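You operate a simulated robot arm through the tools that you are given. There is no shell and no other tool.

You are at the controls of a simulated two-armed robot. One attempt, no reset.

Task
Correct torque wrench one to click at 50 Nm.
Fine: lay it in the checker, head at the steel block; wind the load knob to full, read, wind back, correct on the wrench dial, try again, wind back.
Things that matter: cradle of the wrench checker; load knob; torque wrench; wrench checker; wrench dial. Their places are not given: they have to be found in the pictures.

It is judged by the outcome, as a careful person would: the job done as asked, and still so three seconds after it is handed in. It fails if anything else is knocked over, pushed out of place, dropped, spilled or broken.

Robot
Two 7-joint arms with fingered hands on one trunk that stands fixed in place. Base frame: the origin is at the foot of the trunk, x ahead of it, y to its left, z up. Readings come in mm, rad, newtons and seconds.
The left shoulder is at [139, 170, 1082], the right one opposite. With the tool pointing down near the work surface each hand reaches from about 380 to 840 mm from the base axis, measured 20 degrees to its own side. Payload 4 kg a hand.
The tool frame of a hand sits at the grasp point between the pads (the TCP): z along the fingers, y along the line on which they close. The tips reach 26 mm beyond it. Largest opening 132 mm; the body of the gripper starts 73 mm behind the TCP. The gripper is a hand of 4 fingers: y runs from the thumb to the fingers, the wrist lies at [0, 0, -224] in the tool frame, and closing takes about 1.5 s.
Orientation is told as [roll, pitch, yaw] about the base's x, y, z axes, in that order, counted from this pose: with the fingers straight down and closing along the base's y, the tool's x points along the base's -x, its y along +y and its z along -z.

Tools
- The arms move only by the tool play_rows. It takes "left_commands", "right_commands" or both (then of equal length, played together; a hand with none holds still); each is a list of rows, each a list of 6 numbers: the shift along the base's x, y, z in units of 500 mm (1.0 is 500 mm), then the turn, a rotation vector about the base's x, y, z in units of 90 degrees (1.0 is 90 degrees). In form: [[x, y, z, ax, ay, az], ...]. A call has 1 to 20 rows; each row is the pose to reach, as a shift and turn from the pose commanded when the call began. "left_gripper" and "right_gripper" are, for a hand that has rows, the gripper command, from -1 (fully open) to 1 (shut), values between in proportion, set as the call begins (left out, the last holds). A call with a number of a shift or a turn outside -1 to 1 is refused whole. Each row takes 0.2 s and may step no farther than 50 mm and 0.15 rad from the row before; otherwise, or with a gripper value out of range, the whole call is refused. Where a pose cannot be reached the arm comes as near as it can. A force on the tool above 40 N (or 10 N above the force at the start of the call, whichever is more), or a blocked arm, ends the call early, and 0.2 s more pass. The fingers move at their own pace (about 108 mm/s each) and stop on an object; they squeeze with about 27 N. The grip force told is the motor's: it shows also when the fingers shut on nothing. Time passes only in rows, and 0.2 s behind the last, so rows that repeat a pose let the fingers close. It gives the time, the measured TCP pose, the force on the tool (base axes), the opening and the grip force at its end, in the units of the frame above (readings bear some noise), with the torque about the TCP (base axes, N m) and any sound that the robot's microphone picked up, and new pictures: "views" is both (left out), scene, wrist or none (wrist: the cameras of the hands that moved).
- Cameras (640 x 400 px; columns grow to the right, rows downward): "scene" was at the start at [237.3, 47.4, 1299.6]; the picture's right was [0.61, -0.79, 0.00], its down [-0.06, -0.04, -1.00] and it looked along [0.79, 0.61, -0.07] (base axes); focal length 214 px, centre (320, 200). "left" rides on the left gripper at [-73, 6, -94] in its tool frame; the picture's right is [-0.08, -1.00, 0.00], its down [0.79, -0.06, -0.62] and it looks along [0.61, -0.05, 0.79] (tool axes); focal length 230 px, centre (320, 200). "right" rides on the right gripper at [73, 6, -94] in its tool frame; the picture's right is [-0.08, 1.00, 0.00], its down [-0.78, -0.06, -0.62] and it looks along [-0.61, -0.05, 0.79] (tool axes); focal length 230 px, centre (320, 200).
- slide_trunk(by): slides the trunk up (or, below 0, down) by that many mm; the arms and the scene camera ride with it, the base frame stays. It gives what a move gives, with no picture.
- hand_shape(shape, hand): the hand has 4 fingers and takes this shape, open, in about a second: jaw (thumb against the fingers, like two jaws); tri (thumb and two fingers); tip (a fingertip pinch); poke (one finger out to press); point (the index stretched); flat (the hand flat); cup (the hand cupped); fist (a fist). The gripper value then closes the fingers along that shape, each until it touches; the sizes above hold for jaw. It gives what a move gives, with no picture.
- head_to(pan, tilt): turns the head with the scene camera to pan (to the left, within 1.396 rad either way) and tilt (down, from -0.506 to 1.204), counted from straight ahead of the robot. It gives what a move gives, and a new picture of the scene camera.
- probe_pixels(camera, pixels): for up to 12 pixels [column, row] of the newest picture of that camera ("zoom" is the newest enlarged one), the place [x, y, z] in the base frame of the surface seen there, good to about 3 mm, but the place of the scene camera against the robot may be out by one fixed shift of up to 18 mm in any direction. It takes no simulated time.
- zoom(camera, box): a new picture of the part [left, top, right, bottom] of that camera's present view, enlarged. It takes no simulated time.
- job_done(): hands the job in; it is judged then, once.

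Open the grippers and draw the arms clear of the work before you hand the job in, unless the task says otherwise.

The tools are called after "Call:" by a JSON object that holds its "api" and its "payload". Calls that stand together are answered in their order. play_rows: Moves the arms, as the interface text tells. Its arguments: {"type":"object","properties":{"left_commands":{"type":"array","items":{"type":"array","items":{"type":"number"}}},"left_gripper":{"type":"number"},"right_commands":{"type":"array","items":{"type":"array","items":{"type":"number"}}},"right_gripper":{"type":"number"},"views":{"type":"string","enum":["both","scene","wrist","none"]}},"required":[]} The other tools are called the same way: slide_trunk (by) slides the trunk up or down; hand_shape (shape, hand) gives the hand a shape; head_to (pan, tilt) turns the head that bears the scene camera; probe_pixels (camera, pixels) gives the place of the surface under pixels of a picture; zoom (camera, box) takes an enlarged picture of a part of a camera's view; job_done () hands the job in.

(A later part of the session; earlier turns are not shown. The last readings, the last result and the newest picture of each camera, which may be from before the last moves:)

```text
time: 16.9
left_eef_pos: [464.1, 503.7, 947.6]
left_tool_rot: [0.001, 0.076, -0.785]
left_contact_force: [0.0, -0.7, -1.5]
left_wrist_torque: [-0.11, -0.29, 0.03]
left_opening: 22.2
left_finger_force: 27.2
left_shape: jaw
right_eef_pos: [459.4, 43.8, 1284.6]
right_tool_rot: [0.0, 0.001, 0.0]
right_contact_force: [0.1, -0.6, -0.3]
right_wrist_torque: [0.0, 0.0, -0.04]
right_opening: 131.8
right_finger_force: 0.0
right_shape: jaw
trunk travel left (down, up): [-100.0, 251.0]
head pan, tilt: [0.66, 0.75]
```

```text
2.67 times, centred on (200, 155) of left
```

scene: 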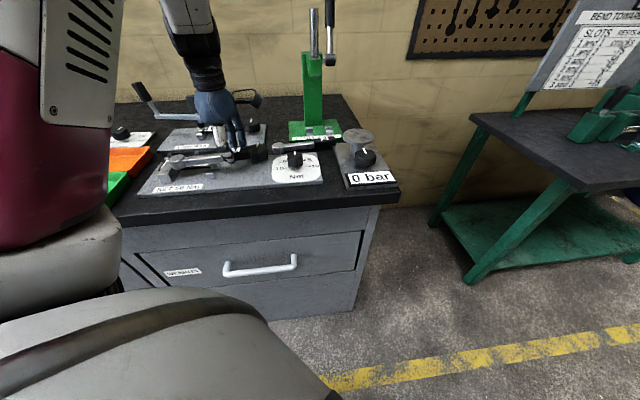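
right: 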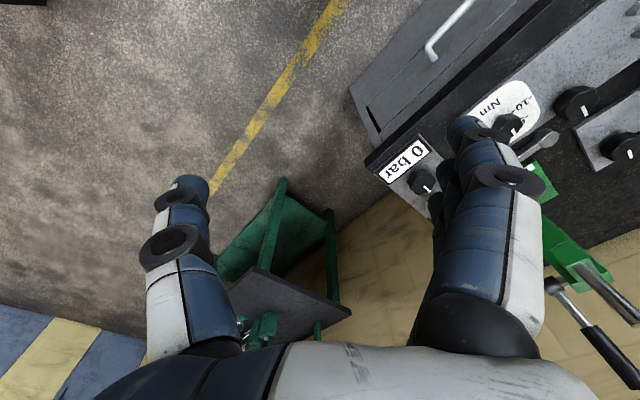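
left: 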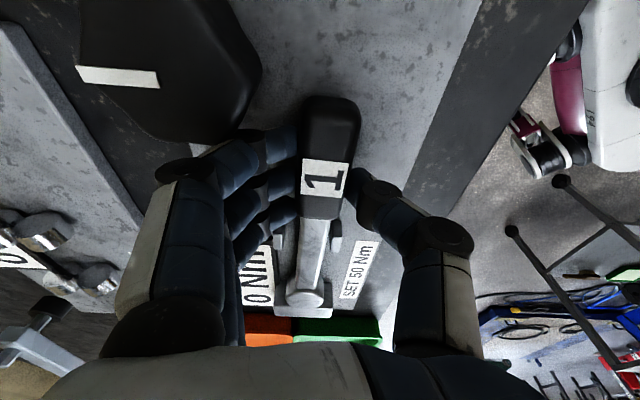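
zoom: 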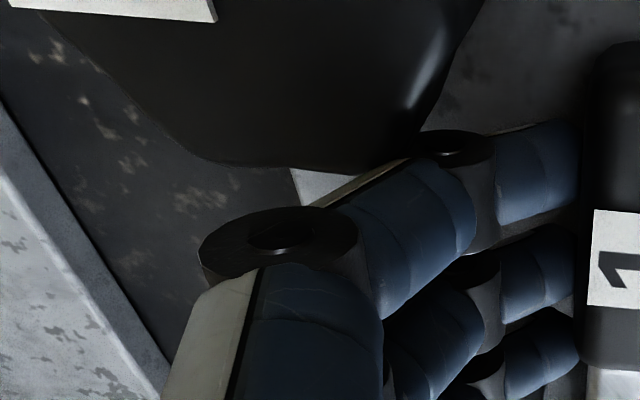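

Side force is gone, wrench is nearly level ~6 mm above the board. I lower the remaining 7 mm slowly.

Call:
{"api": "play_rows", "payload": {"left_commands": [[0, 0, -0.005, 0, 0, 0], [0, 0, -0.01, 0, 0, 0], [0, 0, -0.014, 0, 0, 0], [0, 0, -0.014, 0, 0, 0]], "views": "wrist"}}

Call:
{"api": "probe_pixels", "payload": {"camera": "left", "pixels": [[305, 297], [305, 288], [311, 255], [318, 210], [325, 150], [328, 110], [290, 290], [320, 290], [305, 306], [282, 240], [338, 240]]}}

Call:
{"api": "zoom", "payload": {"camera": "scene", "box": [140, 90, 300, 200]}}

```text
time: 17.9
left_eef_pos: [463.9, 504.1, 943.0]
left_tool_rot: [0.003, 0.079, -0.785]
left_contact_force: [-2.5, -5.5, 8.5]
left_wrist_torque: [-0.1, -0.78, 0.26]
left_opening: 22.2
left_finger_force: 27.1
left_shape: jaw
right_eef_pos: [456.9, 41.0, 1285.9]
right_tool_rot: [0.002, -0.002, 0.0]
right_contact_force: [0.1, 0.2, -0.1]
right_wrist_torque: [0.01, 0.0, -0.01]
right_opening: 132.3
right_finger_force: 0.0
right_shape: jaw
trunk travel left (down, up): [-100.0, 251.0]
head pan, tilt: [0.66, 0.75]
```

left: 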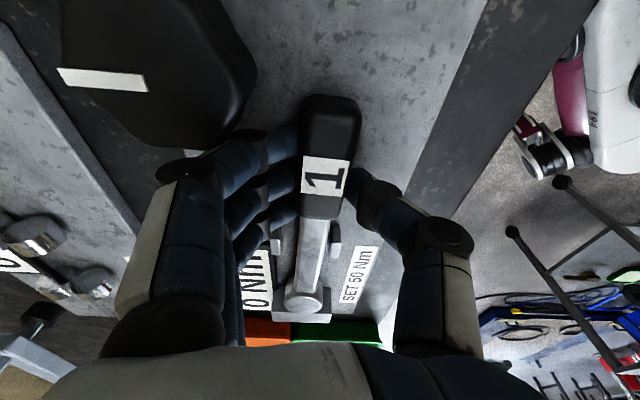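

```text
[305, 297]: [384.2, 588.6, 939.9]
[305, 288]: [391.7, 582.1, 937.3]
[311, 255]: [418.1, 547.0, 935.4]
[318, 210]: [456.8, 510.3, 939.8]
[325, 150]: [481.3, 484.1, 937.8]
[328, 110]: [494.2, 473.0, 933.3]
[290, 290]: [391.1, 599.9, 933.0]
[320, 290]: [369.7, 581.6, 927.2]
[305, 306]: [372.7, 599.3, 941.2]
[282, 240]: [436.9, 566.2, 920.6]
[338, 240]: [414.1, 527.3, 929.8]
```

```text
3.64 times, centred on (220, 145) of scene
```

zoom: 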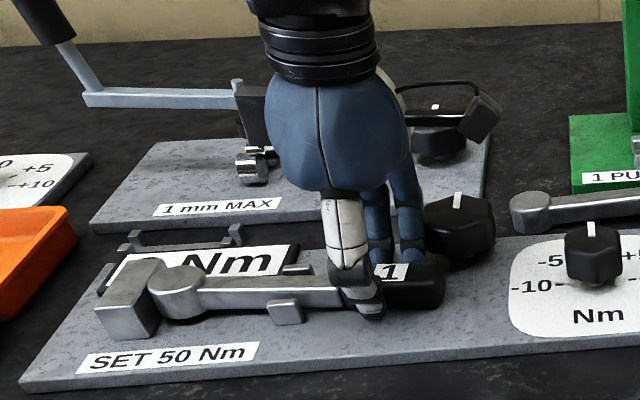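

Contact reached (8.5 N upward). I release with a small opening so the fingers don't push the knob.

Call:
{"api": "play_rows", "payload": {"left_commands": [[0, 0, 0, 0, 0, 0], [0, 0, 0, 0, 0, 0], [0, 0, 0, 0, 0, 0]], "left_gripper": 0.5, "views": "wrist"}}

```text
time: 18.6
left_eef_pos: [462.7, 504.6, 940.5]
left_tool_rot: [0.0, 0.077, -0.786]
left_contact_force: [-8.3, 2.6, -0.2]
left_wrist_torque: [-0.04, -0.09, 0.25]
left_opening: 31.6
left_finger_force: 0.0
left_shape: jaw
right_eef_pos: [456.1, 42.1, 1286.1]
right_tool_rot: [0.0, -0.001, -0.001]
right_contact_force: [-0.5, -0.2, -0.6]
right_wrist_torque: [-0.02, 0.01, 0.05]
right_opening: 131.7
right_finger_force: 0.0
right_shape: jaw
trunk travel left (down, up): [-100.0, 251.0]
head pan, tilt: [0.66, 0.75]
```

left: 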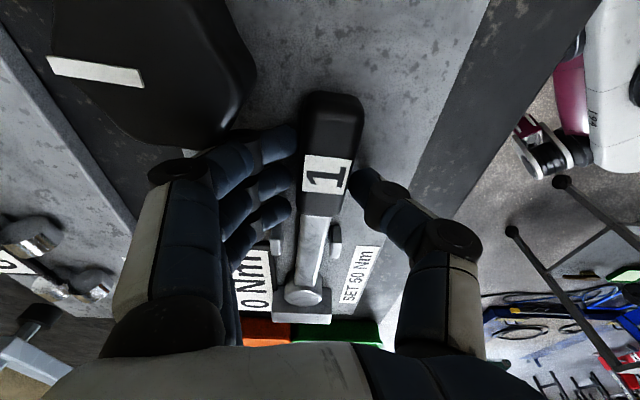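

Fingers are free of the wrench; a finger leans on the knob with 8 N. I slide 3 mm toward the block direction and raise straight up.

Call:
{"api": "play_rows", "payload": {"left_commands": [[-0.004, 0.004, 0.004, 0, 0, 0], [-0.004, 0.004, 0.03, 0, 0, 0], [-0.004, 0.004, 0.08, 0, 0, 0], [-0.004, 0.004, 0.16, -0.035, -0.035, 0], [-0.004, 0.004, 0.24, -0.035, -0.035, 0], [-0.004, 0.004, 0.24, -0.035, -0.035, 0]]}}

Call:
{"api": "zoom", "payload": {"camera": "left", "box": [200, 120, 420, 300]}}

Call:
{"api": "zoom", "payload": {"camera": "scene", "box": [140, 90, 300, 200]}}

```text
time: 20.1
left_eef_pos: [461.8, 505.8, 1061.2]
left_tool_rot: [0.001, -0.001, -0.784]
left_contact_force: [0.3, 0.4, 0.3]
left_wrist_torque: [0.01, 0.0, -0.01]
left_opening: 32.7
left_finger_force: 0.0
left_shape: jaw
right_eef_pos: [457.7, 43.4, 1286.1]
right_tool_rot: [0.0, -0.004, 0.001]
right_contact_force: [1.4, 0.2, 0.3]
right_wrist_torque: [-0.02, 0.0, 0.0]
right_opening: 131.7
right_finger_force: 0.0
right_shape: jaw
trunk travel left (down, up): [-100.0, 251.0]
head pan, tilt: [0.66, 0.75]
```

scene: 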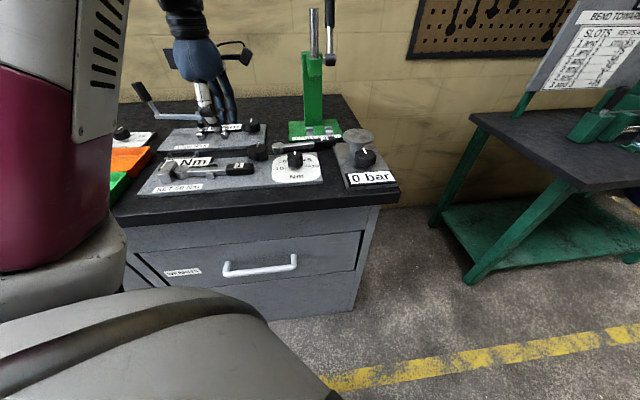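
left: 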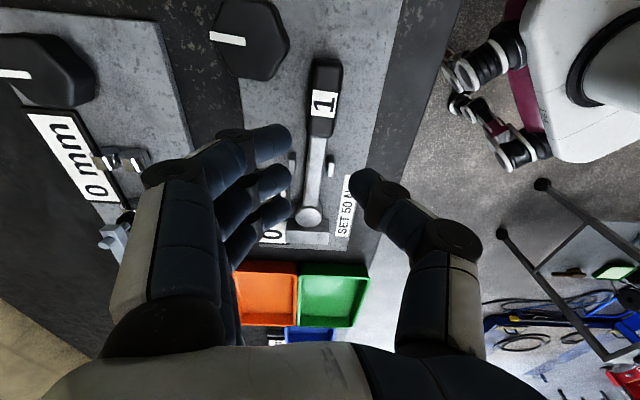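

```text
2.22 times, centred on (310, 210) of left
```

zoom: 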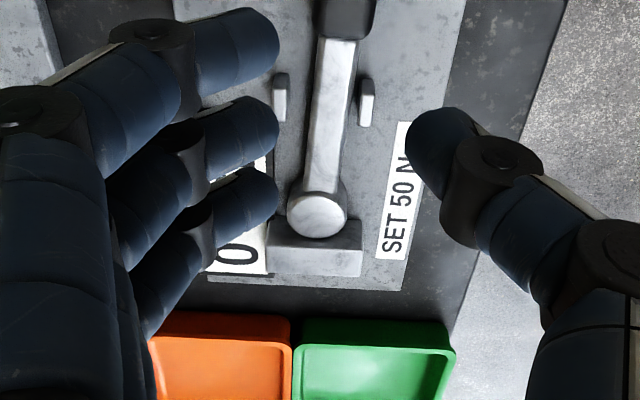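

```text
3.64 times, centred on (220, 145) of scene
```

zoom: 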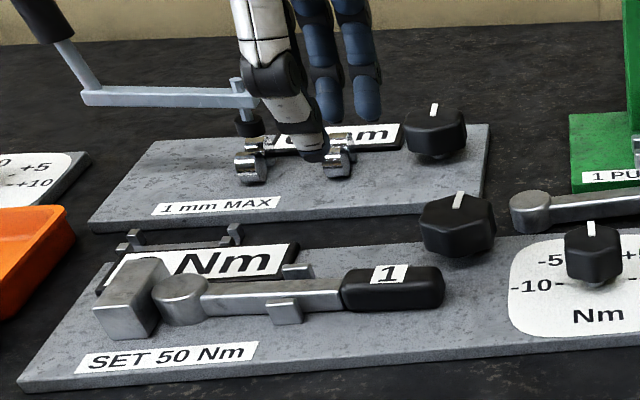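

The wrench now lies between the posts with the head at the block. I probe its alignment and gap.

Call:
{"api": "probe_pixels", "payload": {"camera": "left", "pixels": [[309, 215], [313, 185], [317, 150], [322, 120], [325, 80], [326, 65], [309, 225], [309, 235], [292, 170], [331, 165], [296, 215], [321, 215]]}}

Call:
{"api": "zoom", "payload": {"camera": "left", "box": [280, 180, 360, 250]}}

```text
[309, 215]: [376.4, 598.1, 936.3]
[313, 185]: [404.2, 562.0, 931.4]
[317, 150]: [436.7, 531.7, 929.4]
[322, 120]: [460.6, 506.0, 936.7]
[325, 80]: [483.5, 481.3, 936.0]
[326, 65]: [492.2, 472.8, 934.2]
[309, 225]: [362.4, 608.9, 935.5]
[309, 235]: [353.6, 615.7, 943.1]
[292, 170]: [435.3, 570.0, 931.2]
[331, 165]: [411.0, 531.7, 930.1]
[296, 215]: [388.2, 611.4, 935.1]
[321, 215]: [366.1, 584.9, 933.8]
```

```text
5.71 times, centred on (320, 215) of left
```

zoom: 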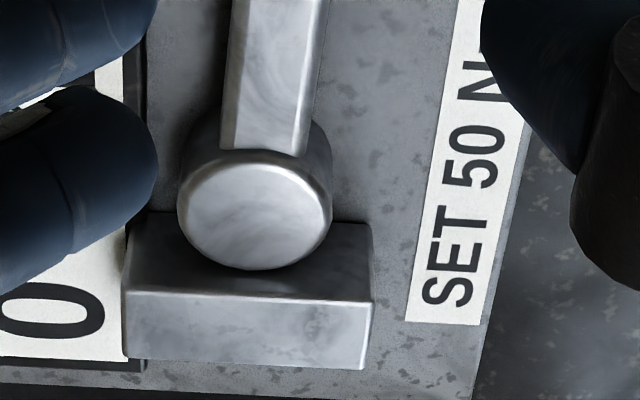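

The wrench lies flat (z≈936), head edge ~4-6 mm from the block face. Next I move the left hand for a good look at the load knob and dial.

Call:
{"api": "play_rows", "payload": {"left_commands": [[0.049, -0.018, 0.05, 0, 0, 0], [0.098, -0.036, 0.1, 0, 0, 0], [0.147, -0.054, 0.13, 0, 0, 0], [0.196, -0.072, 0.13, 0, 0, 0], [0.216, -0.08, 0.13, 0, 0, 0], [0.216, -0.08, 0.13, 0, 0, 0]], "left_gripper": -0.2}}

Call:
{"api": "zoom", "payload": {"camera": "left", "box": [240, 40, 420, 180]}}

```text
time: 21.4
left_eef_pos: [569.9, 465.8, 1126.3]
left_tool_rot: [-0.001, 0.001, -0.784]
left_contact_force: [-0.4, 0.4, -0.1]
left_wrist_torque: [-0.01, 0.0, -0.04]
left_opening: 78.7
left_finger_force: 0.1
left_shape: jaw
right_eef_pos: [458.1, 41.7, 1285.3]
right_tool_rot: [-0.001, -0.001, -0.002]
right_contact_force: [0.6, -0.4, -0.1]
right_wrist_torque: [0.01, 0.02, 0.0]
right_opening: 131.9
right_finger_force: 0.1
right_shape: jaw
trunk travel left (down, up): [-100.0, 251.0]
head pan, tilt: [0.66, 0.75]
```

scene: 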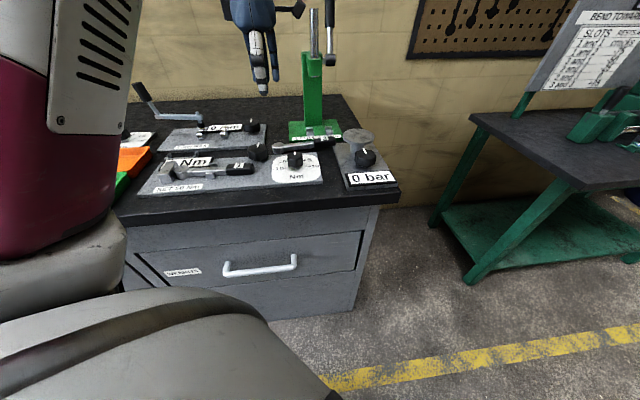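
left: 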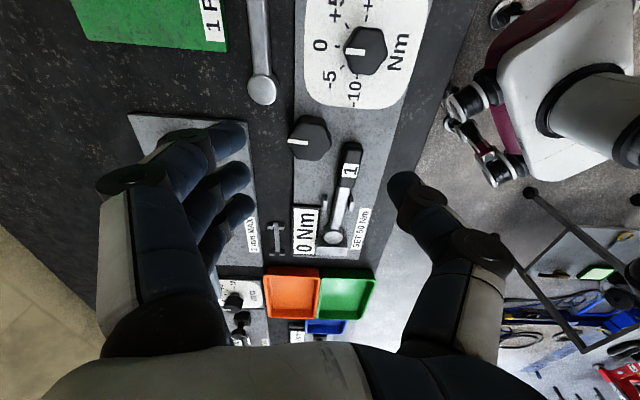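

```text
2.86 times, centred on (330, 110) of left
```

zoom: 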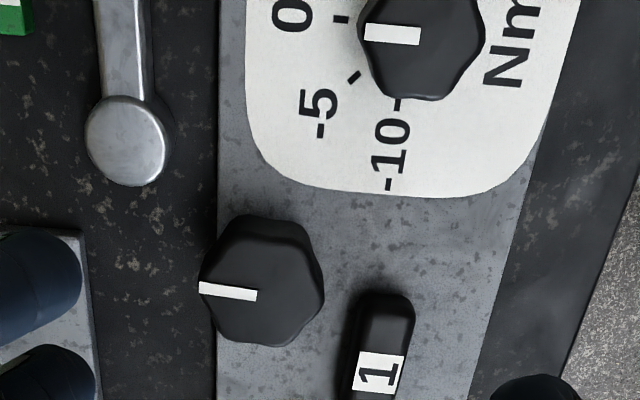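

The knob is 6–8 sided with its white mark pointing to the back. I probe a grid over it to find its centre and height.

Call:
{"api": "probe_pixels", "payload": {"camera": "zoom", "pixels": [[262, 222], [262, 235], [262, 245], [262, 256], [262, 300], [262, 325], [262, 338], [206, 285], [220, 285], [300, 285], [312, 290], [320, 290]]}}

Call:
{"api": "zoom", "payload": {"camera": "left", "box": [275, 100, 345, 170]}}

Call:
{"api": "zoom", "payload": {"camera": "left", "box": [290, 0, 450, 120]}}

```text
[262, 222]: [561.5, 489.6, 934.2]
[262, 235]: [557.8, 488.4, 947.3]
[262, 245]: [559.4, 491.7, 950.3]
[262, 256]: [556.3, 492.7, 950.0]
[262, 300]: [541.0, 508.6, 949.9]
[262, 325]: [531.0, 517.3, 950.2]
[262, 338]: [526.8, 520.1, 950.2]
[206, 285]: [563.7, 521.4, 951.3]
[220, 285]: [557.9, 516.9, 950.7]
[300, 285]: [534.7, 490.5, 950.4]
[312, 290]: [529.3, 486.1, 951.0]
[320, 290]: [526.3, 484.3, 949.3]
```

```text
5.71 times, centred on (310, 135) of left
```

zoom: 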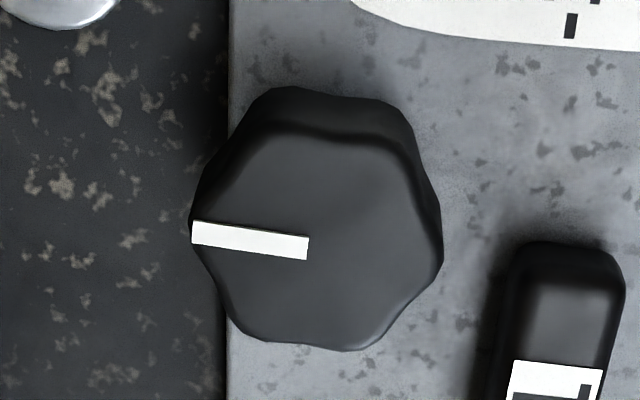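

```text
3.33 times, centred on (370, 60) of left
```

zoom: 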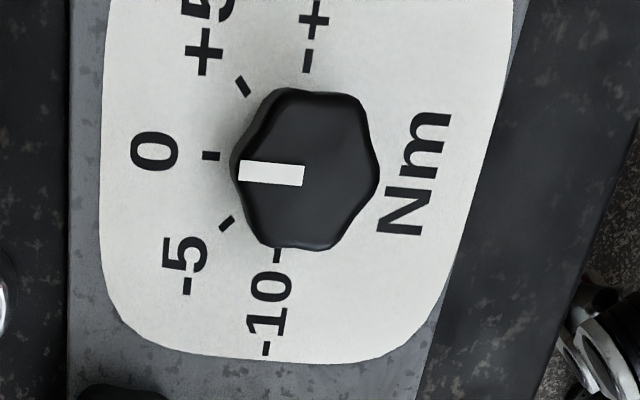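

Knob centre ≈(543,505), top z≈950, radius ≈25; the dial has 0 at back, ±10 at about ±90°. I move above the knob and pre-turn the hand counter-clockwise to about +40°, so I can wind clockwise far.

Call:
{"api": "play_rows", "payload": {"left_commands": [[-0.005, 0.008, -0.02, 0, 0, 0.094], [-0.011, 0.016, -0.05, 0, 0, 0.189], [-0.016, 0.023, -0.08, 0, 0, 0.283], [-0.022, 0.031, -0.1, 0, 0, 0.378], [-0.027, 0.039, -0.12, 0, 0, 0.472], [-0.032, 0.047, -0.14, 0, 0, 0.566], [-0.038, 0.055, -0.16, 0, 0, 0.661], [-0.043, 0.062, -0.18, 0, 0, 0.755], [-0.049, 0.07, -0.21, 0, 0, 0.85], [-0.054, 0.078, -0.232, 0, 0, 0.944], [-0.054, 0.078, -0.232, 0, 0, 0.944]]}}

```text
time: 23.9
left_eef_pos: [542.1, 506.1, 1009.5]
left_tool_rot: [0.001, 0.001, 0.701]
left_contact_force: [0.8, -0.1, -0.3]
left_wrist_torque: [0.0, -0.02, 0.0]
left_opening: 78.7
left_finger_force: 0.0
left_shape: jaw
right_eef_pos: [458.3, 42.3, 1284.9]
right_tool_rot: [-0.001, -0.001, 0.0]
right_contact_force: [-0.6, 0.0, 0.6]
right_wrist_torque: [0.01, -0.03, -0.03]
right_opening: 132.0
right_finger_force: 0.2
right_shape: jaw
trunk travel left (down, up): [-100.0, 251.0]
head pan, tilt: [0.66, 0.75]
```

scene: 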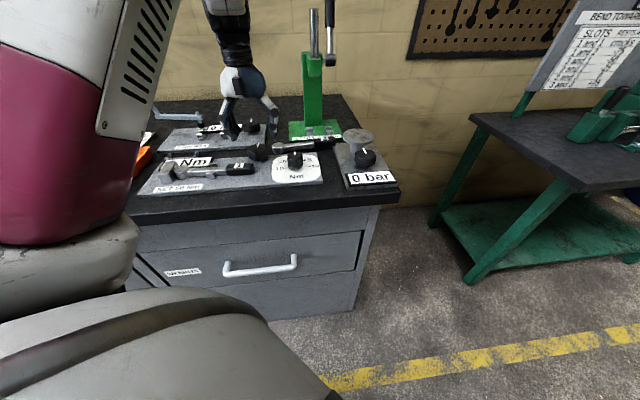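
left: 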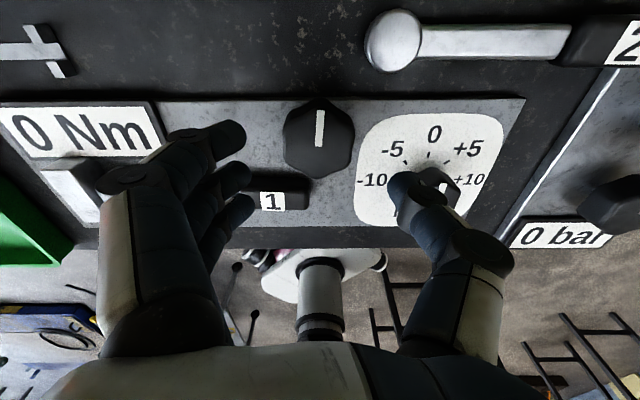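

The hand is above the knob with the display "0 Nm" visible at (80,130). I lower 53 mm so the tips straddle the knob, then close.

Call:
{"api": "play_rows", "payload": {"left_commands": [[0.001, -0.001, -0.04, 0, 0, 0], [0.002, -0.002, -0.08, 0, 0, 0], [0.002, -0.002, -0.107, 0, 0, 0], [0.002, -0.002, -0.107, 0, 0, 0]]}}

```text
time: 24.9
left_eef_pos: [544.6, 504.3, 955.3]
left_tool_rot: [-0.001, 0.0, 0.699]
left_contact_force: [0.0, 0.7, 0.4]
left_wrist_torque: [0.0, -0.02, -0.01]
left_opening: 78.7
left_finger_force: 0.0
left_shape: jaw
right_eef_pos: [457.9, 42.7, 1285.2]
right_tool_rot: [0.001, 0.0, 0.001]
right_contact_force: [0.0, 0.5, -0.3]
right_wrist_torque: [-0.01, 0.03, 0.03]
right_opening: 132.0
right_finger_force: 0.0
right_shape: jaw
trunk travel left (down, up): [-100.0, 251.0]
head pan, tilt: [0.66, 0.75]
```

scene: 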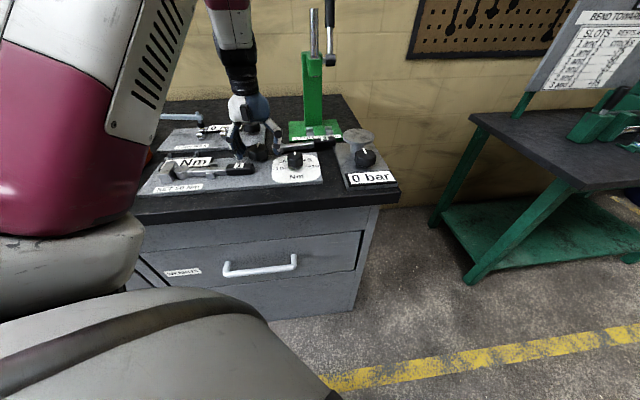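
left: 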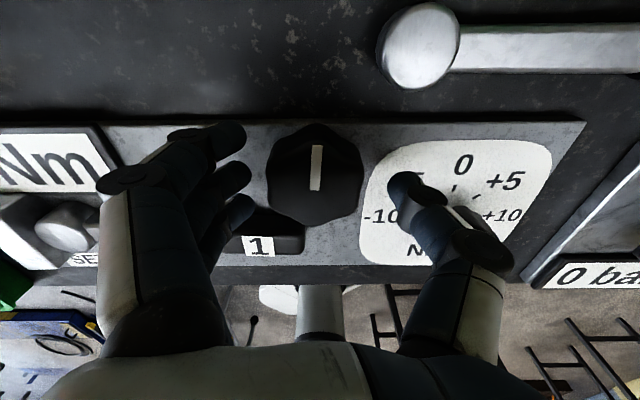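

No contact so far. I close on the knob.

Call:
{"api": "play_rows", "payload": {"left_commands": [[0, 0, 0, 0, 0, 0], [0, 0, 0, 0, 0, 0], [0, 0, 0, 0, 0, 0], [0, 0, 0, 0, 0, 0], [0, 0, 0, 0, 0, 0], [0, 0, 0, 0, 0, 0]], "left_gripper": 1, "views": "wrist"}}

```text
time: 26.2
left_eef_pos: [543.5, 504.5, 957.3]
left_tool_rot: [0.001, 0.002, 0.698]
left_contact_force: [-1.0, -0.1, -2.8]
left_wrist_torque: [0.01, 0.04, 0.0]
left_opening: 42.7
left_finger_force: 27.0
left_shape: jaw
right_eef_pos: [457.3, 43.1, 1285.5]
right_tool_rot: [0.0, 0.0, -0.002]
right_contact_force: [0.2, -0.6, 0.0]
right_wrist_torque: [0.01, 0.01, 0.02]
right_opening: 132.1
right_finger_force: 0.1
right_shape: jaw
trunk travel left (down, up): [-100.0, 251.0]
head pan, tilt: [0.66, 0.75]
```

left: 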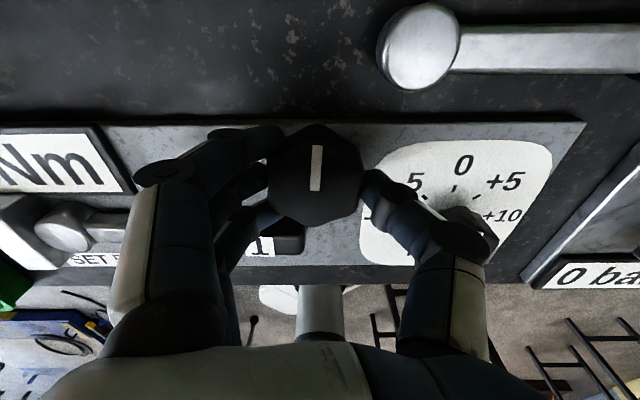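

Knob gripped (42.7 mm, 27 N). I wind clockwise 40° and watch the display.

Call:
{"api": "play_rows", "payload": {"left_commands": [[0, 0, 0, 0, 0, -0.09], [0, 0, 0, 0, 0, -0.18], [0, 0, 0, 0, 0, -0.27], [0, 0, 0, 0, 0, -0.36], [0, 0, 0, 0, 0, -0.45], [0, 0, 0, 0, 0, -0.45]]}}

Call:
{"api": "zoom", "payload": {"camera": "scene", "box": [140, 110, 340, 210]}}

```text
time: 27.6
left_eef_pos: [541.4, 505.4, 955.8]
left_tool_rot: [-0.001, 0.002, -0.011]
left_contact_force: [-13.0, -4.6, -11.2]
left_wrist_torque: [-0.08, 0.16, 0.01]
left_opening: 42.2
left_finger_force: 26.7
left_shape: jaw
right_eef_pos: [458.2, 43.2, 1286.0]
right_tool_rot: [0.001, -0.001, 0.002]
right_contact_force: [-0.3, 0.6, 0.1]
right_wrist_torque: [-0.05, 0.0, 0.03]
right_opening: 131.7
right_finger_force: 0.0
right_shape: jaw
trunk travel left (down, up): [-100.0, 251.0]
head pan, tilt: [0.66, 0.75]
```

scene: 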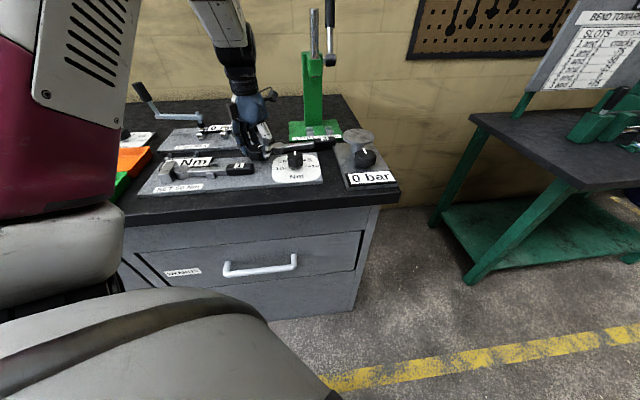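
left: 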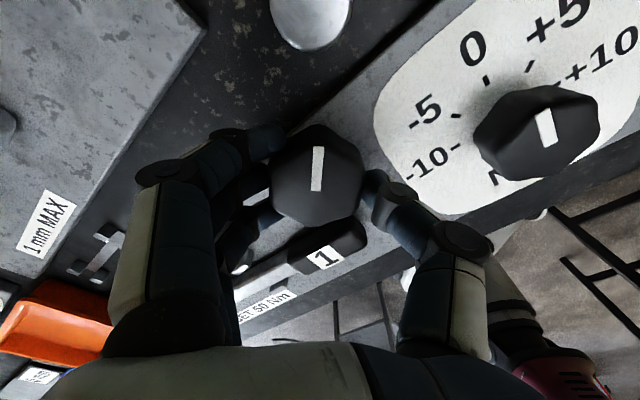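

```text
3.20 times, centred on (240, 160) of scene
```

zoom: 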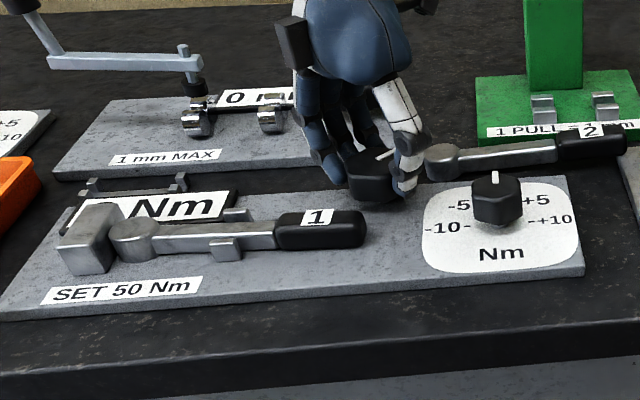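

The knob turned with the hand (mark kept its place in the wrist picture). I go on clockwise another 80°, easing the side force by 2 mm.

Call:
{"api": "play_rows", "payload": {"left_commands": [[-0.003, -0.001, 0.003, 0, 0, -0.09], [-0.003, -0.001, 0.004, 0, 0, -0.18], [-0.003, -0.001, 0.004, 0, 0, -0.27], [-0.003, -0.001, 0.004, 0, 0, -0.36], [-0.003, -0.001, 0.004, 0, 0, -0.45], [-0.003, -0.001, 0.004, 0, 0, -0.54], [-0.003, -0.001, 0.004, 0, 0, -0.63], [-0.003, -0.001, 0.004, 0, 0, -0.72], [-0.003, -0.001, 0.004, 0, 0, -0.81], [-0.003, -0.001, 0.004, 0, 0, -0.9], [-0.003, -0.001, 0.004, 0, 0, -0.9]]}}

Call:
{"api": "zoom", "payload": {"camera": "scene", "box": [140, 110, 340, 210]}}

```text
time: 30.1
left_eef_pos: [541.4, 506.3, 957.6]
left_tool_rot: [-0.002, -0.001, -1.425]
left_contact_force: [-12.2, 14.0, -18.3]
left_wrist_torque: [0.2, 0.25, 0.0]
left_opening: 41.0
left_finger_force: 26.9
left_shape: jaw
right_eef_pos: [457.0, 46.3, 1285.6]
right_tool_rot: [-0.002, 0.0, -0.001]
right_contact_force: [0.4, 0.3, 0.4]
right_wrist_torque: [-0.02, 0.02, 0.01]
right_opening: 132.0
right_finger_force: 0.0
right_shape: jaw
trunk travel left (down, up): [-100.0, 251.0]
head pan, tilt: [0.66, 0.75]
```

scene: 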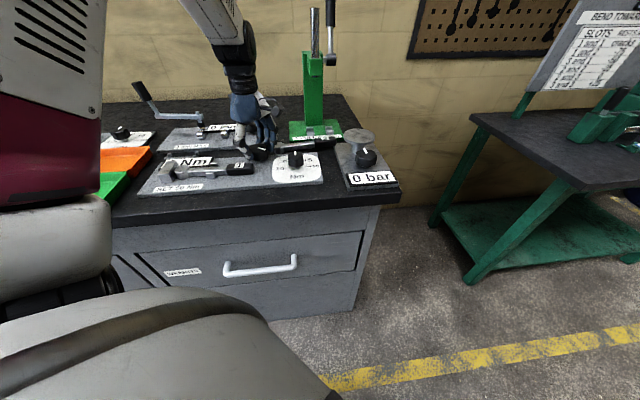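
left: 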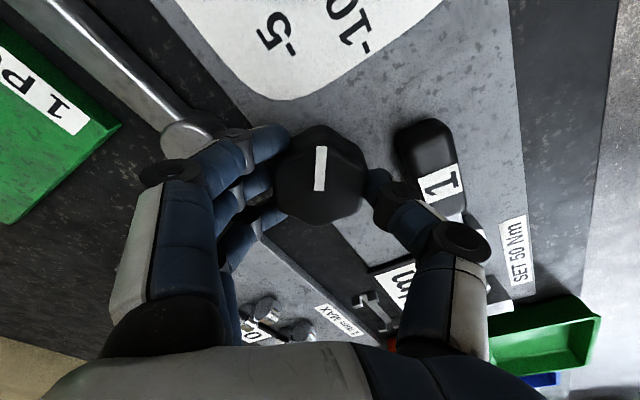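

```text
3.20 times, centred on (240, 160) of scene
```

zoom: 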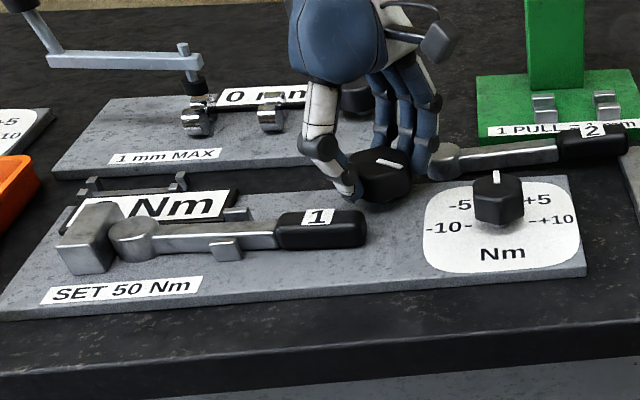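

Rotated ~122° so far, no click heard yet. Fingers are near wrench 2's head; I check the clearance.

Call:
{"api": "zoom", "payload": {"camera": "left", "box": [130, 90, 330, 240]}}

Call:
{"api": "probe_pixels", "payload": {"camera": "left", "pixels": [[185, 130], [205, 130], [180, 150], [235, 140], [280, 140], [255, 160], [215, 180], [238, 190], [150, 80], [425, 128], [320, 145], [320, 190]]}}

```text
2.67 times, centred on (230, 165) of left
```

zoom: 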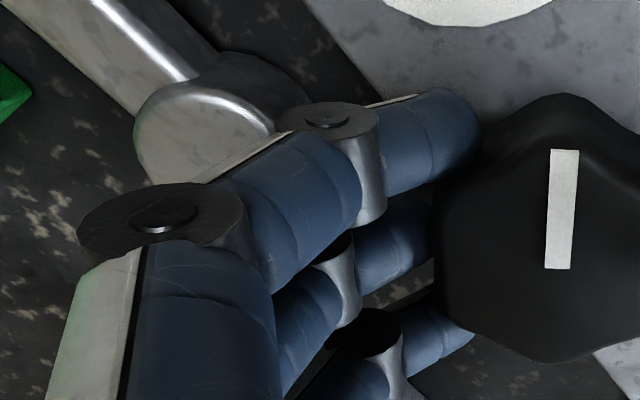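

```text
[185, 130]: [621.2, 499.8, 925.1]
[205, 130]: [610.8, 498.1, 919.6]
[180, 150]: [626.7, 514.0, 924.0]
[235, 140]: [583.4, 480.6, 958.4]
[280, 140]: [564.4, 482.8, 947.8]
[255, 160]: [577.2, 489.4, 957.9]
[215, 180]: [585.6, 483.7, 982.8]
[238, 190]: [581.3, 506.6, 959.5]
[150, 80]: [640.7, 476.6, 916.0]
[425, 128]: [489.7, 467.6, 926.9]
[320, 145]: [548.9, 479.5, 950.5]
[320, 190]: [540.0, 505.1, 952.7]
```

Clear by ~20 mm. I continue clockwise another ~40°, recentring 2 mm.

Call:
{"api": "play_rows", "payload": {"left_commands": [[-0.004, 0.004, -0.002, 0, 0, -0.09], [-0.004, 0.004, -0.002, 0, 0, -0.18], [-0.004, 0.004, -0.002, 0, 0, -0.27], [-0.004, 0.004, -0.002, 0, 0, -0.36], [-0.004, 0.004, -0.002, 0, 0, -0.45], [-0.004, 0.004, -0.002, 0, 0, -0.45]]}}

Call:
{"api": "zoom", "payload": {"camera": "scene", "box": [140, 110, 340, 210]}}

```text
time: 31.4
left_eef_pos: [541.8, 508.3, 957.0]
left_tool_rot: [0.004, 0.006, -2.13]
left_contact_force: [8.1, 23.5, 1.1]
left_wrist_torque: [0.34, -0.08, 1.29]
left_opening: 41.3
left_finger_force: 27.1
left_shape: jaw
right_eef_pos: [459.3, 45.2, 1286.3]
right_tool_rot: [-0.002, -0.001, -0.001]
right_contact_force: [-0.1, 0.2, 0.1]
right_wrist_torque: [0.01, 0.01, 0.02]
right_opening: 131.6
right_finger_force: 0.1
right_shape: jaw
trunk travel left (down, up): [-100.0, 251.0]
head pan, tilt: [0.66, 0.75]
```

scene: 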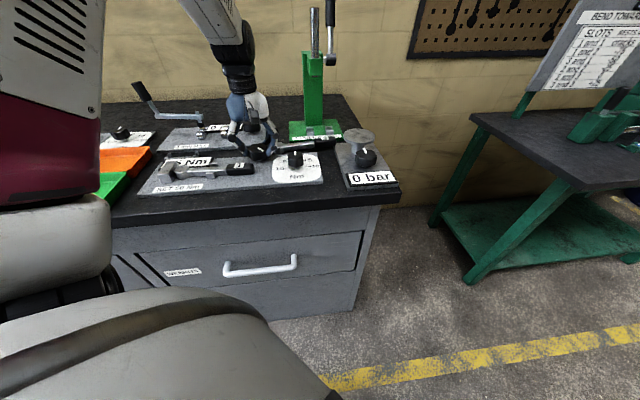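
left: 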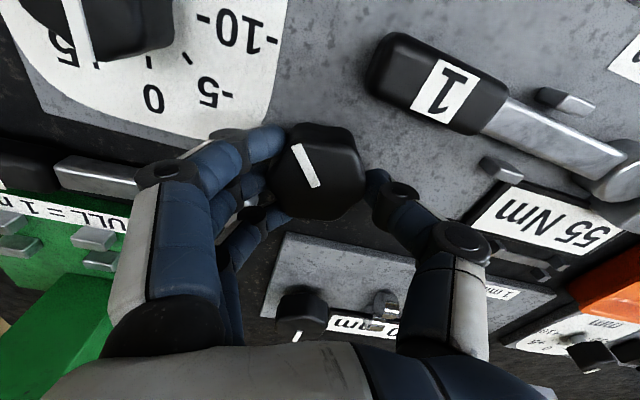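

```text
3.20 times, centred on (240, 160) of scene
```

zoom: 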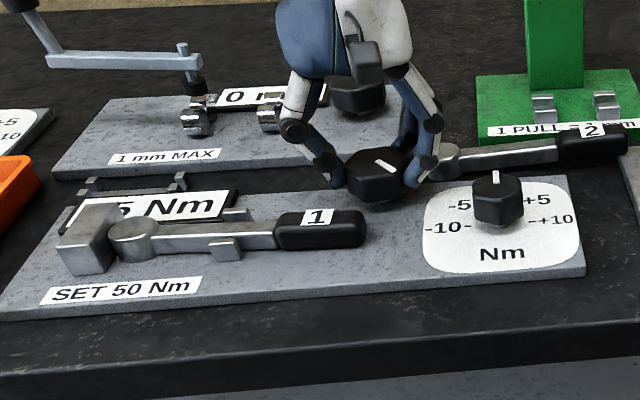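

The display now reads "55 Nm" (wrist image ~(565,225)) and torque rose to 1.3 N m: the knob is at its stop. I zoom to confirm the reading.

Call:
{"api": "zoom", "payload": {"camera": "left", "box": [440, 160, 640, 280]}}

```text
3.20 times, centred on (540, 220) of left
```

zoom: 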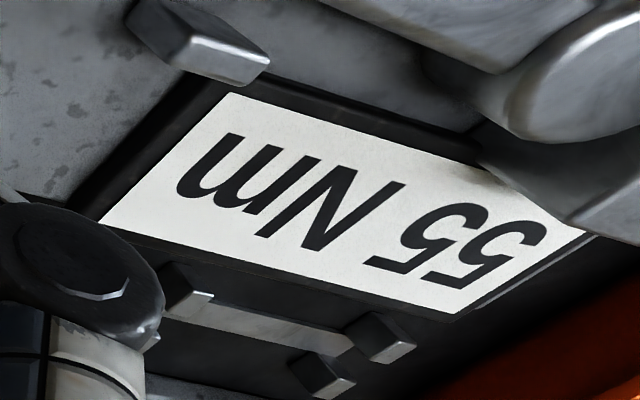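

Confirmed 55 Nm. I wind the knob back counter-clockwise, first 89°.

Call:
{"api": "play_rows", "payload": {"left_commands": [[0, -0.003, 0, 0, 0, 0.09], [0, -0.003, 0, 0, 0, 0.18], [0, -0.003, 0, 0, 0, 0.27], [0, -0.003, 0, 0, 0, 0.36], [0, -0.003, 0, 0, 0, 0.45], [0, -0.003, 0, 0, 0, 0.54], [0, -0.003, 0, 0, 0, 0.63], [0, -0.003, 0, 0, 0, 0.72], [0, -0.003, 0, 0, 0, 0.81], [0, -0.003, 0, 0, 0, 0.9], [0, -0.003, 0, 0, 0, 0.99], [0, -0.003, 0, 0, 0, 0.99]], "views": "wrist"}}

```text
time: 34.0
left_eef_pos: [539.1, 505.5, 957.7]
left_tool_rot: [0.0, -0.001, -0.573]
left_contact_force: [-10.7, 11.7, 5.1]
left_wrist_torque: [0.4, -0.06, 0.07]
left_opening: 42.1
left_finger_force: 27.0
left_shape: jaw
right_eef_pos: [457.6, 44.0, 1285.8]
right_tool_rot: [0.0, -0.002, 0.0]
right_contact_force: [-0.1, 0.4, -0.6]
right_wrist_torque: [0.01, -0.01, 0.01]
right_opening: 131.9
right_finger_force: 0.1
right_shape: jaw
trunk travel left (down, up): [-100.0, 251.0]
head pan, tilt: [0.66, 0.75]
```

left: 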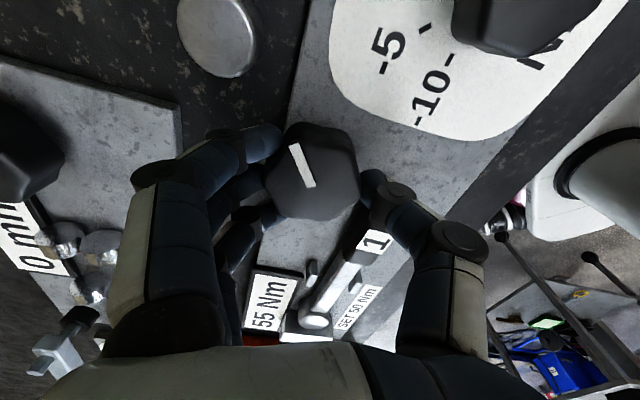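

Display holds 55 Nm. I continue winding back another ~57° to the zero stop.

Call:
{"api": "play_rows", "payload": {"left_commands": [[0.001, -0.002, 0, 0, 0, 0.09], [0.002, -0.002, 0, 0, 0, 0.18], [0.002, -0.002, 0, 0, 0, 0.27], [0.002, -0.002, 0, 0, 0, 0.36], [0.002, -0.002, 0, 0, 0, 0.45], [0.002, -0.002, 0, 0, 0, 0.54], [0.002, -0.002, 0, 0, 0, 0.63], [0.002, -0.002, 0, 0, 0, 0.63]]}}

Call:
{"api": "zoom", "payload": {"camera": "scene", "box": [140, 110, 340, 210]}}

```text
time: 35.9
left_eef_pos: [541.4, 503.6, 957.1]
left_tool_rot: [0.0, -0.002, 0.415]
left_contact_force: [2.0, -1.2, 1.7]
left_wrist_torque: [0.24, -0.03, -0.5]
left_opening: 42.1
left_finger_force: 27.1
left_shape: jaw
right_eef_pos: [458.9, 41.7, 1285.2]
right_tool_rot: [0.001, 0.001, -0.001]
right_contact_force: [0.1, 0.7, 0.5]
right_wrist_torque: [-0.03, 0.03, -0.02]
right_opening: 131.8
right_finger_force: 0.0
right_shape: jaw
trunk travel left (down, up): [-100.0, 251.0]
head pan, tilt: [0.66, 0.75]
```

scene: 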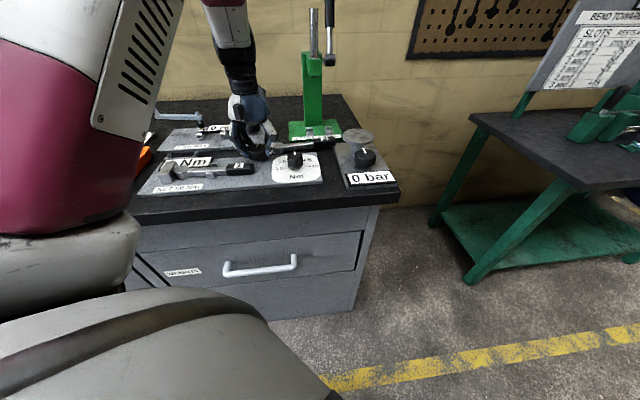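
left: 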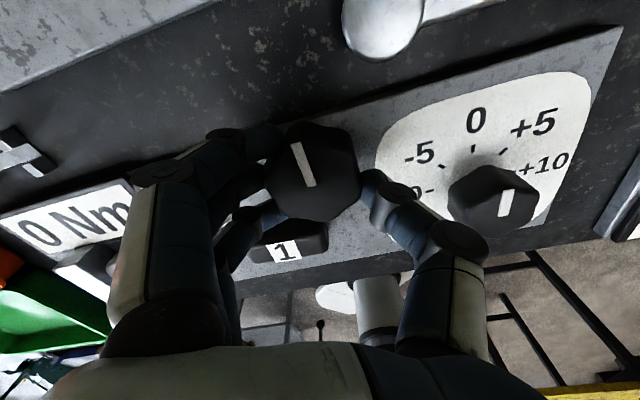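

```text
3.20 times, centred on (240, 160) of scene
```

zoom: 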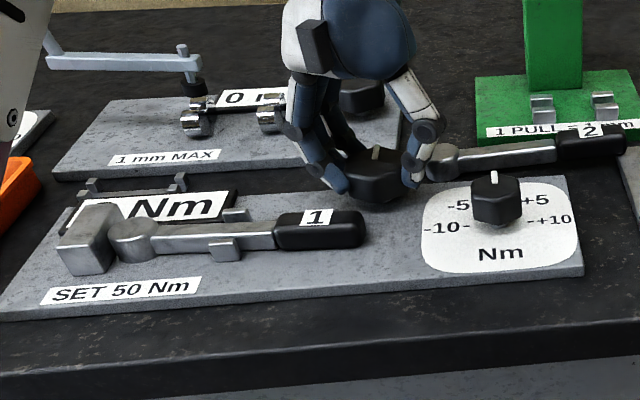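

The display reads 0 Nm again and the knob is at its zero stop. I release and rise, then move toward the dial for a closer look.

Call:
{"api": "play_rows", "payload": {"left_commands": [[0, 0, 0, 0, 0, 0], [0, 0, 0, 0, 0, 0], [0, 0, 0.02, 0, 0, 0], [0, 0, 0.08, 0, 0, 0], [0, 0, 0.16, 0, 0, 0], [0, 0, 0.22, 0, 0, 0], [0, 0, 0.22, 0, 0, 0]], "left_gripper": 0.0}}

Call:
{"api": "zoom", "payload": {"camera": "left", "box": [280, 60, 520, 220]}}

```text
time: 37.5
left_eef_pos: [541.6, 502.8, 1068.0]
left_tool_rot: [0.001, 0.0, 0.414]
left_contact_force: [-1.0, 0.1, 0.0]
left_wrist_torque: [0.0, 0.04, 0.0]
left_opening: 64.9
left_finger_force: 0.0
left_shape: jaw
right_eef_pos: [457.8, 42.8, 1286.4]
right_tool_rot: [0.001, 0.001, 0.001]
right_contact_force: [0.3, 0.5, 0.4]
right_wrist_torque: [0.01, 0.03, -0.01]
right_opening: 131.9
right_finger_force: 0.0
right_shape: jaw
trunk travel left (down, up): [-100.0, 251.0]
head pan, tilt: [0.66, 0.75]
```

scene: 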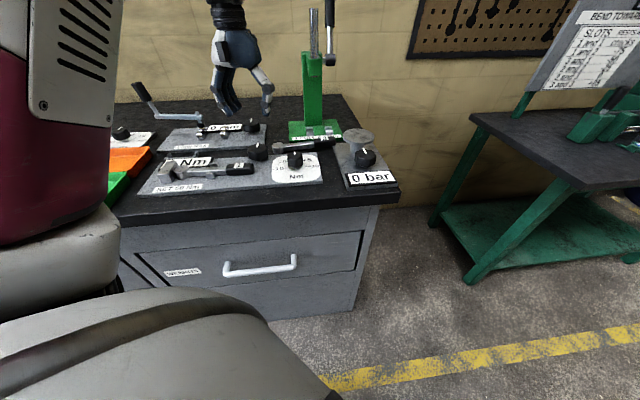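
left: 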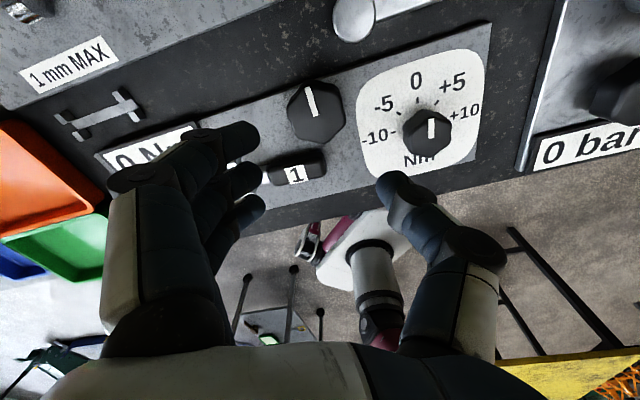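

```text
2.50 times, centred on (400, 140) of left
```

zoom: 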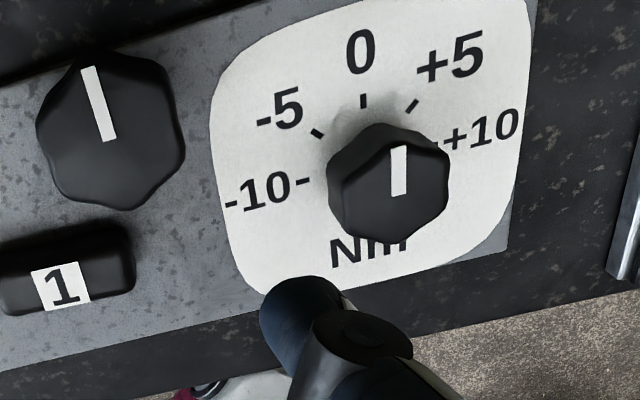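

I bring the hand over the dial (~(578,398)) with yaw 0 to examine its mark and centre closely.

Call:
{"api": "play_rows", "payload": {"left_commands": [[0.018, -0.052, 0, 0, 0, -0.066], [0.036, -0.104, 0, 0, 0, -0.132], [0.054, -0.156, 0, 0, 0, -0.198], [0.073, -0.209, 0, 0, 0, -0.264], [0.073, -0.209, 0, 0, 0, -0.264]]}}

Call:
{"api": "zoom", "payload": {"camera": "left", "box": [240, 40, 400, 180]}}

```text
time: 38.6
left_eef_pos: [577.5, 398.6, 1066.1]
left_tool_rot: [0.001, 0.0, 0.0]
left_contact_force: [0.5, 0.9, 0.7]
left_wrist_torque: [0.01, 0.0, -0.01]
left_opening: 65.2
left_finger_force: 0.0
left_shape: jaw
right_eef_pos: [458.6, 42.5, 1284.9]
right_tool_rot: [0.001, 0.0, 0.002]
right_contact_force: [0.7, -0.9, 0.6]
right_wrist_torque: [0.05, -0.01, 0.0]
right_opening: 132.1
right_finger_force: 0.1
right_shape: jaw
trunk travel left (down, up): [-100.0, 251.0]
head pan, tilt: [0.66, 0.75]
```

scene: 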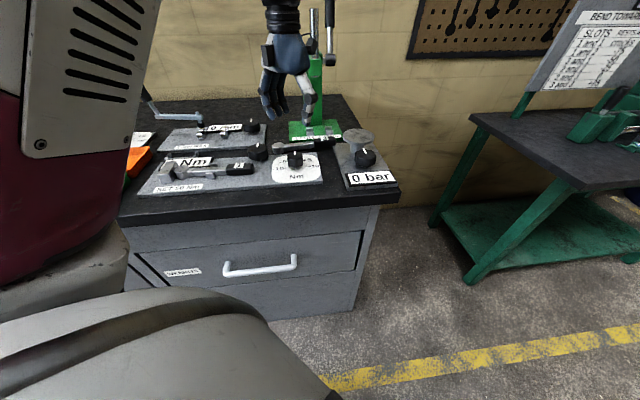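
left: 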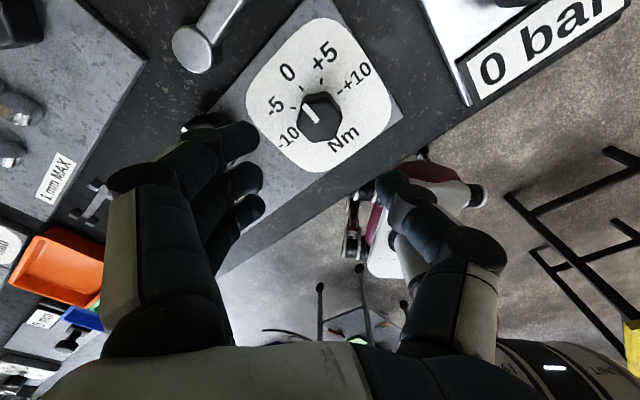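

```text
2.86 times, centred on (320, 110) of left
```

zoom: 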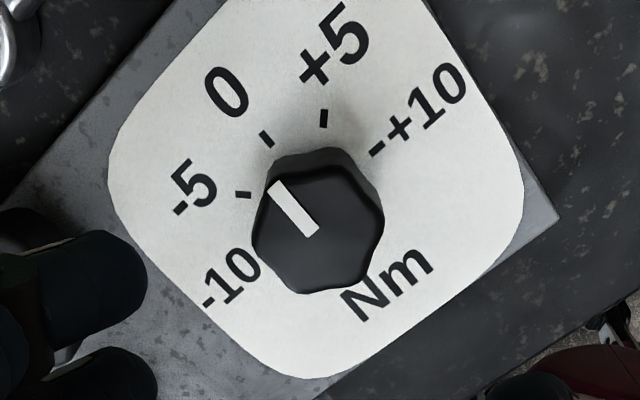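

The dial mark points at 0. I probe the mark ends, ticks and knob edges to get exact centre and angles.

Call:
{"api": "probe_pixels", "payload": {"camera": "zoom", "pixels": [[278, 186], [311, 231], [266, 138], [243, 195], [323, 118], [377, 149], [258, 240], [378, 228], [320, 288], [320, 165], [320, 175], [340, 195]]}}

```text
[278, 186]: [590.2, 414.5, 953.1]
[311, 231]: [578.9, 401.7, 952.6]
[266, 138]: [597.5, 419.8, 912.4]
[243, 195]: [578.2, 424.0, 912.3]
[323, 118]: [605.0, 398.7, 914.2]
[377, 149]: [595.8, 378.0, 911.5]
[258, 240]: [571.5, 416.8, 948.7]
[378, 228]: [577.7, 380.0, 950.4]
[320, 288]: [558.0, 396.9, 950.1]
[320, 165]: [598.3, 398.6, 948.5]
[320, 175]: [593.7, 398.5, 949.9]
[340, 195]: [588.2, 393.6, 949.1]
```

Dial centre ≈(577,398.5), ticks are 45° per 5 Nm. I lower onto the dial with hand yaw 0 and close.

Call:
{"api": "play_rows", "payload": {"left_commands": [[0, 0, -0.06, 0, 0, 0], [0, 0, -0.12, 0, 0, 0], [0, 0, -0.18, 0, 0, 0], [0, 0, -0.22, 0, 0, 0], [0, 0, -0.22, 0, 0, 0]], "views": "wrist"}}

```text
time: 39.9
left_eef_pos: [576.6, 398.3, 957.1]
left_tool_rot: [0.001, 0.0, 0.0]
left_contact_force: [-1.0, -0.4, 0.1]
left_wrist_torque: [-0.03, -0.04, 0.0]
left_opening: 65.2
left_finger_force: 0.1
left_shape: jaw
right_eef_pos: [458.9, 42.6, 1285.4]
right_tool_rot: [0.0, 0.0, 0.0]
right_contact_force: [0.3, -1.2, 0.5]
right_wrist_torque: [0.03, 0.01, -0.03]
right_opening: 132.0
right_finger_force: 0.2
right_shape: jaw
trunk travel left (down, up): [-100.0, 251.0]
head pan, tilt: [0.66, 0.75]
```

left: 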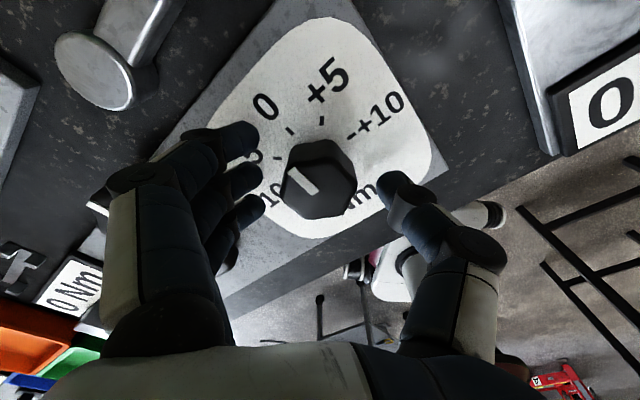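

Knob is centred between the fingers. I close on it.

Call:
{"api": "play_rows", "payload": {"left_commands": [[0, 0, 0, 0, 0, 0], [0, 0, 0, 0, 0, 0], [0, 0, 0, 0, 0, 0], [0, 0, 0, 0, 0, 0], [0, 0, 0, 0, 0, 0], [0, 0, 0, 0, 0, 0]], "left_gripper": 1, "views": "wrist"}}

Call:
{"api": "zoom", "payload": {"camera": "left", "box": [240, 100, 400, 240]}}

Call:
{"api": "probe_pixels", "payload": {"camera": "left", "pixels": [[293, 173], [313, 193]]}}

```text
time: 41.2
left_eef_pos: [578.6, 398.5, 956.6]
left_tool_rot: [-0.001, 0.0, 0.0]
left_contact_force: [2.3, -0.9, -3.0]
left_wrist_torque: [0.01, -0.02, 0.0]
left_opening: 28.4
left_finger_force: 26.9
left_shape: jaw
right_eef_pos: [459.4, 44.0, 1284.8]
right_tool_rot: [-0.001, -0.001, 0.0]
right_contact_force: [0.3, 0.5, -0.5]
right_wrist_torque: [-0.01, 0.0, 0.01]
right_opening: 132.4
right_finger_force: 0.1
right_shape: jaw
trunk travel left (down, up): [-100.0, 251.0]
head pan, tilt: [0.66, 0.75]
```

left: 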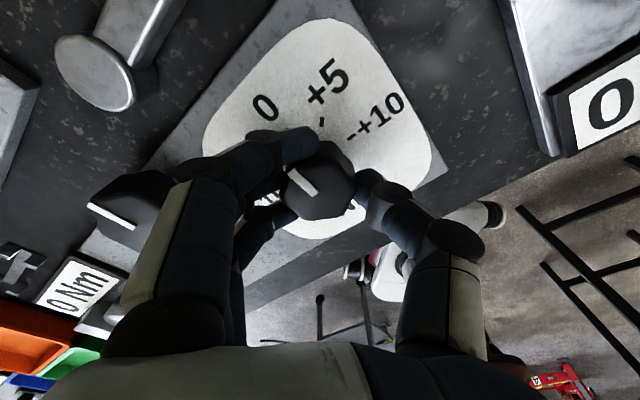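

```text
2.86 times, centred on (320, 170) of left
```

zoom: 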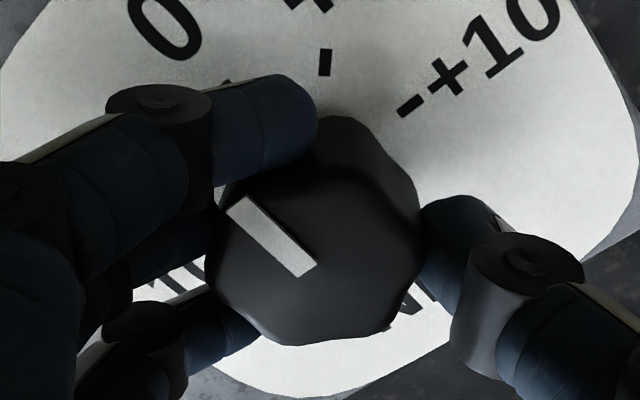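

```text
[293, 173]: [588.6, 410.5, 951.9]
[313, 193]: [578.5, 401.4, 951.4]
```

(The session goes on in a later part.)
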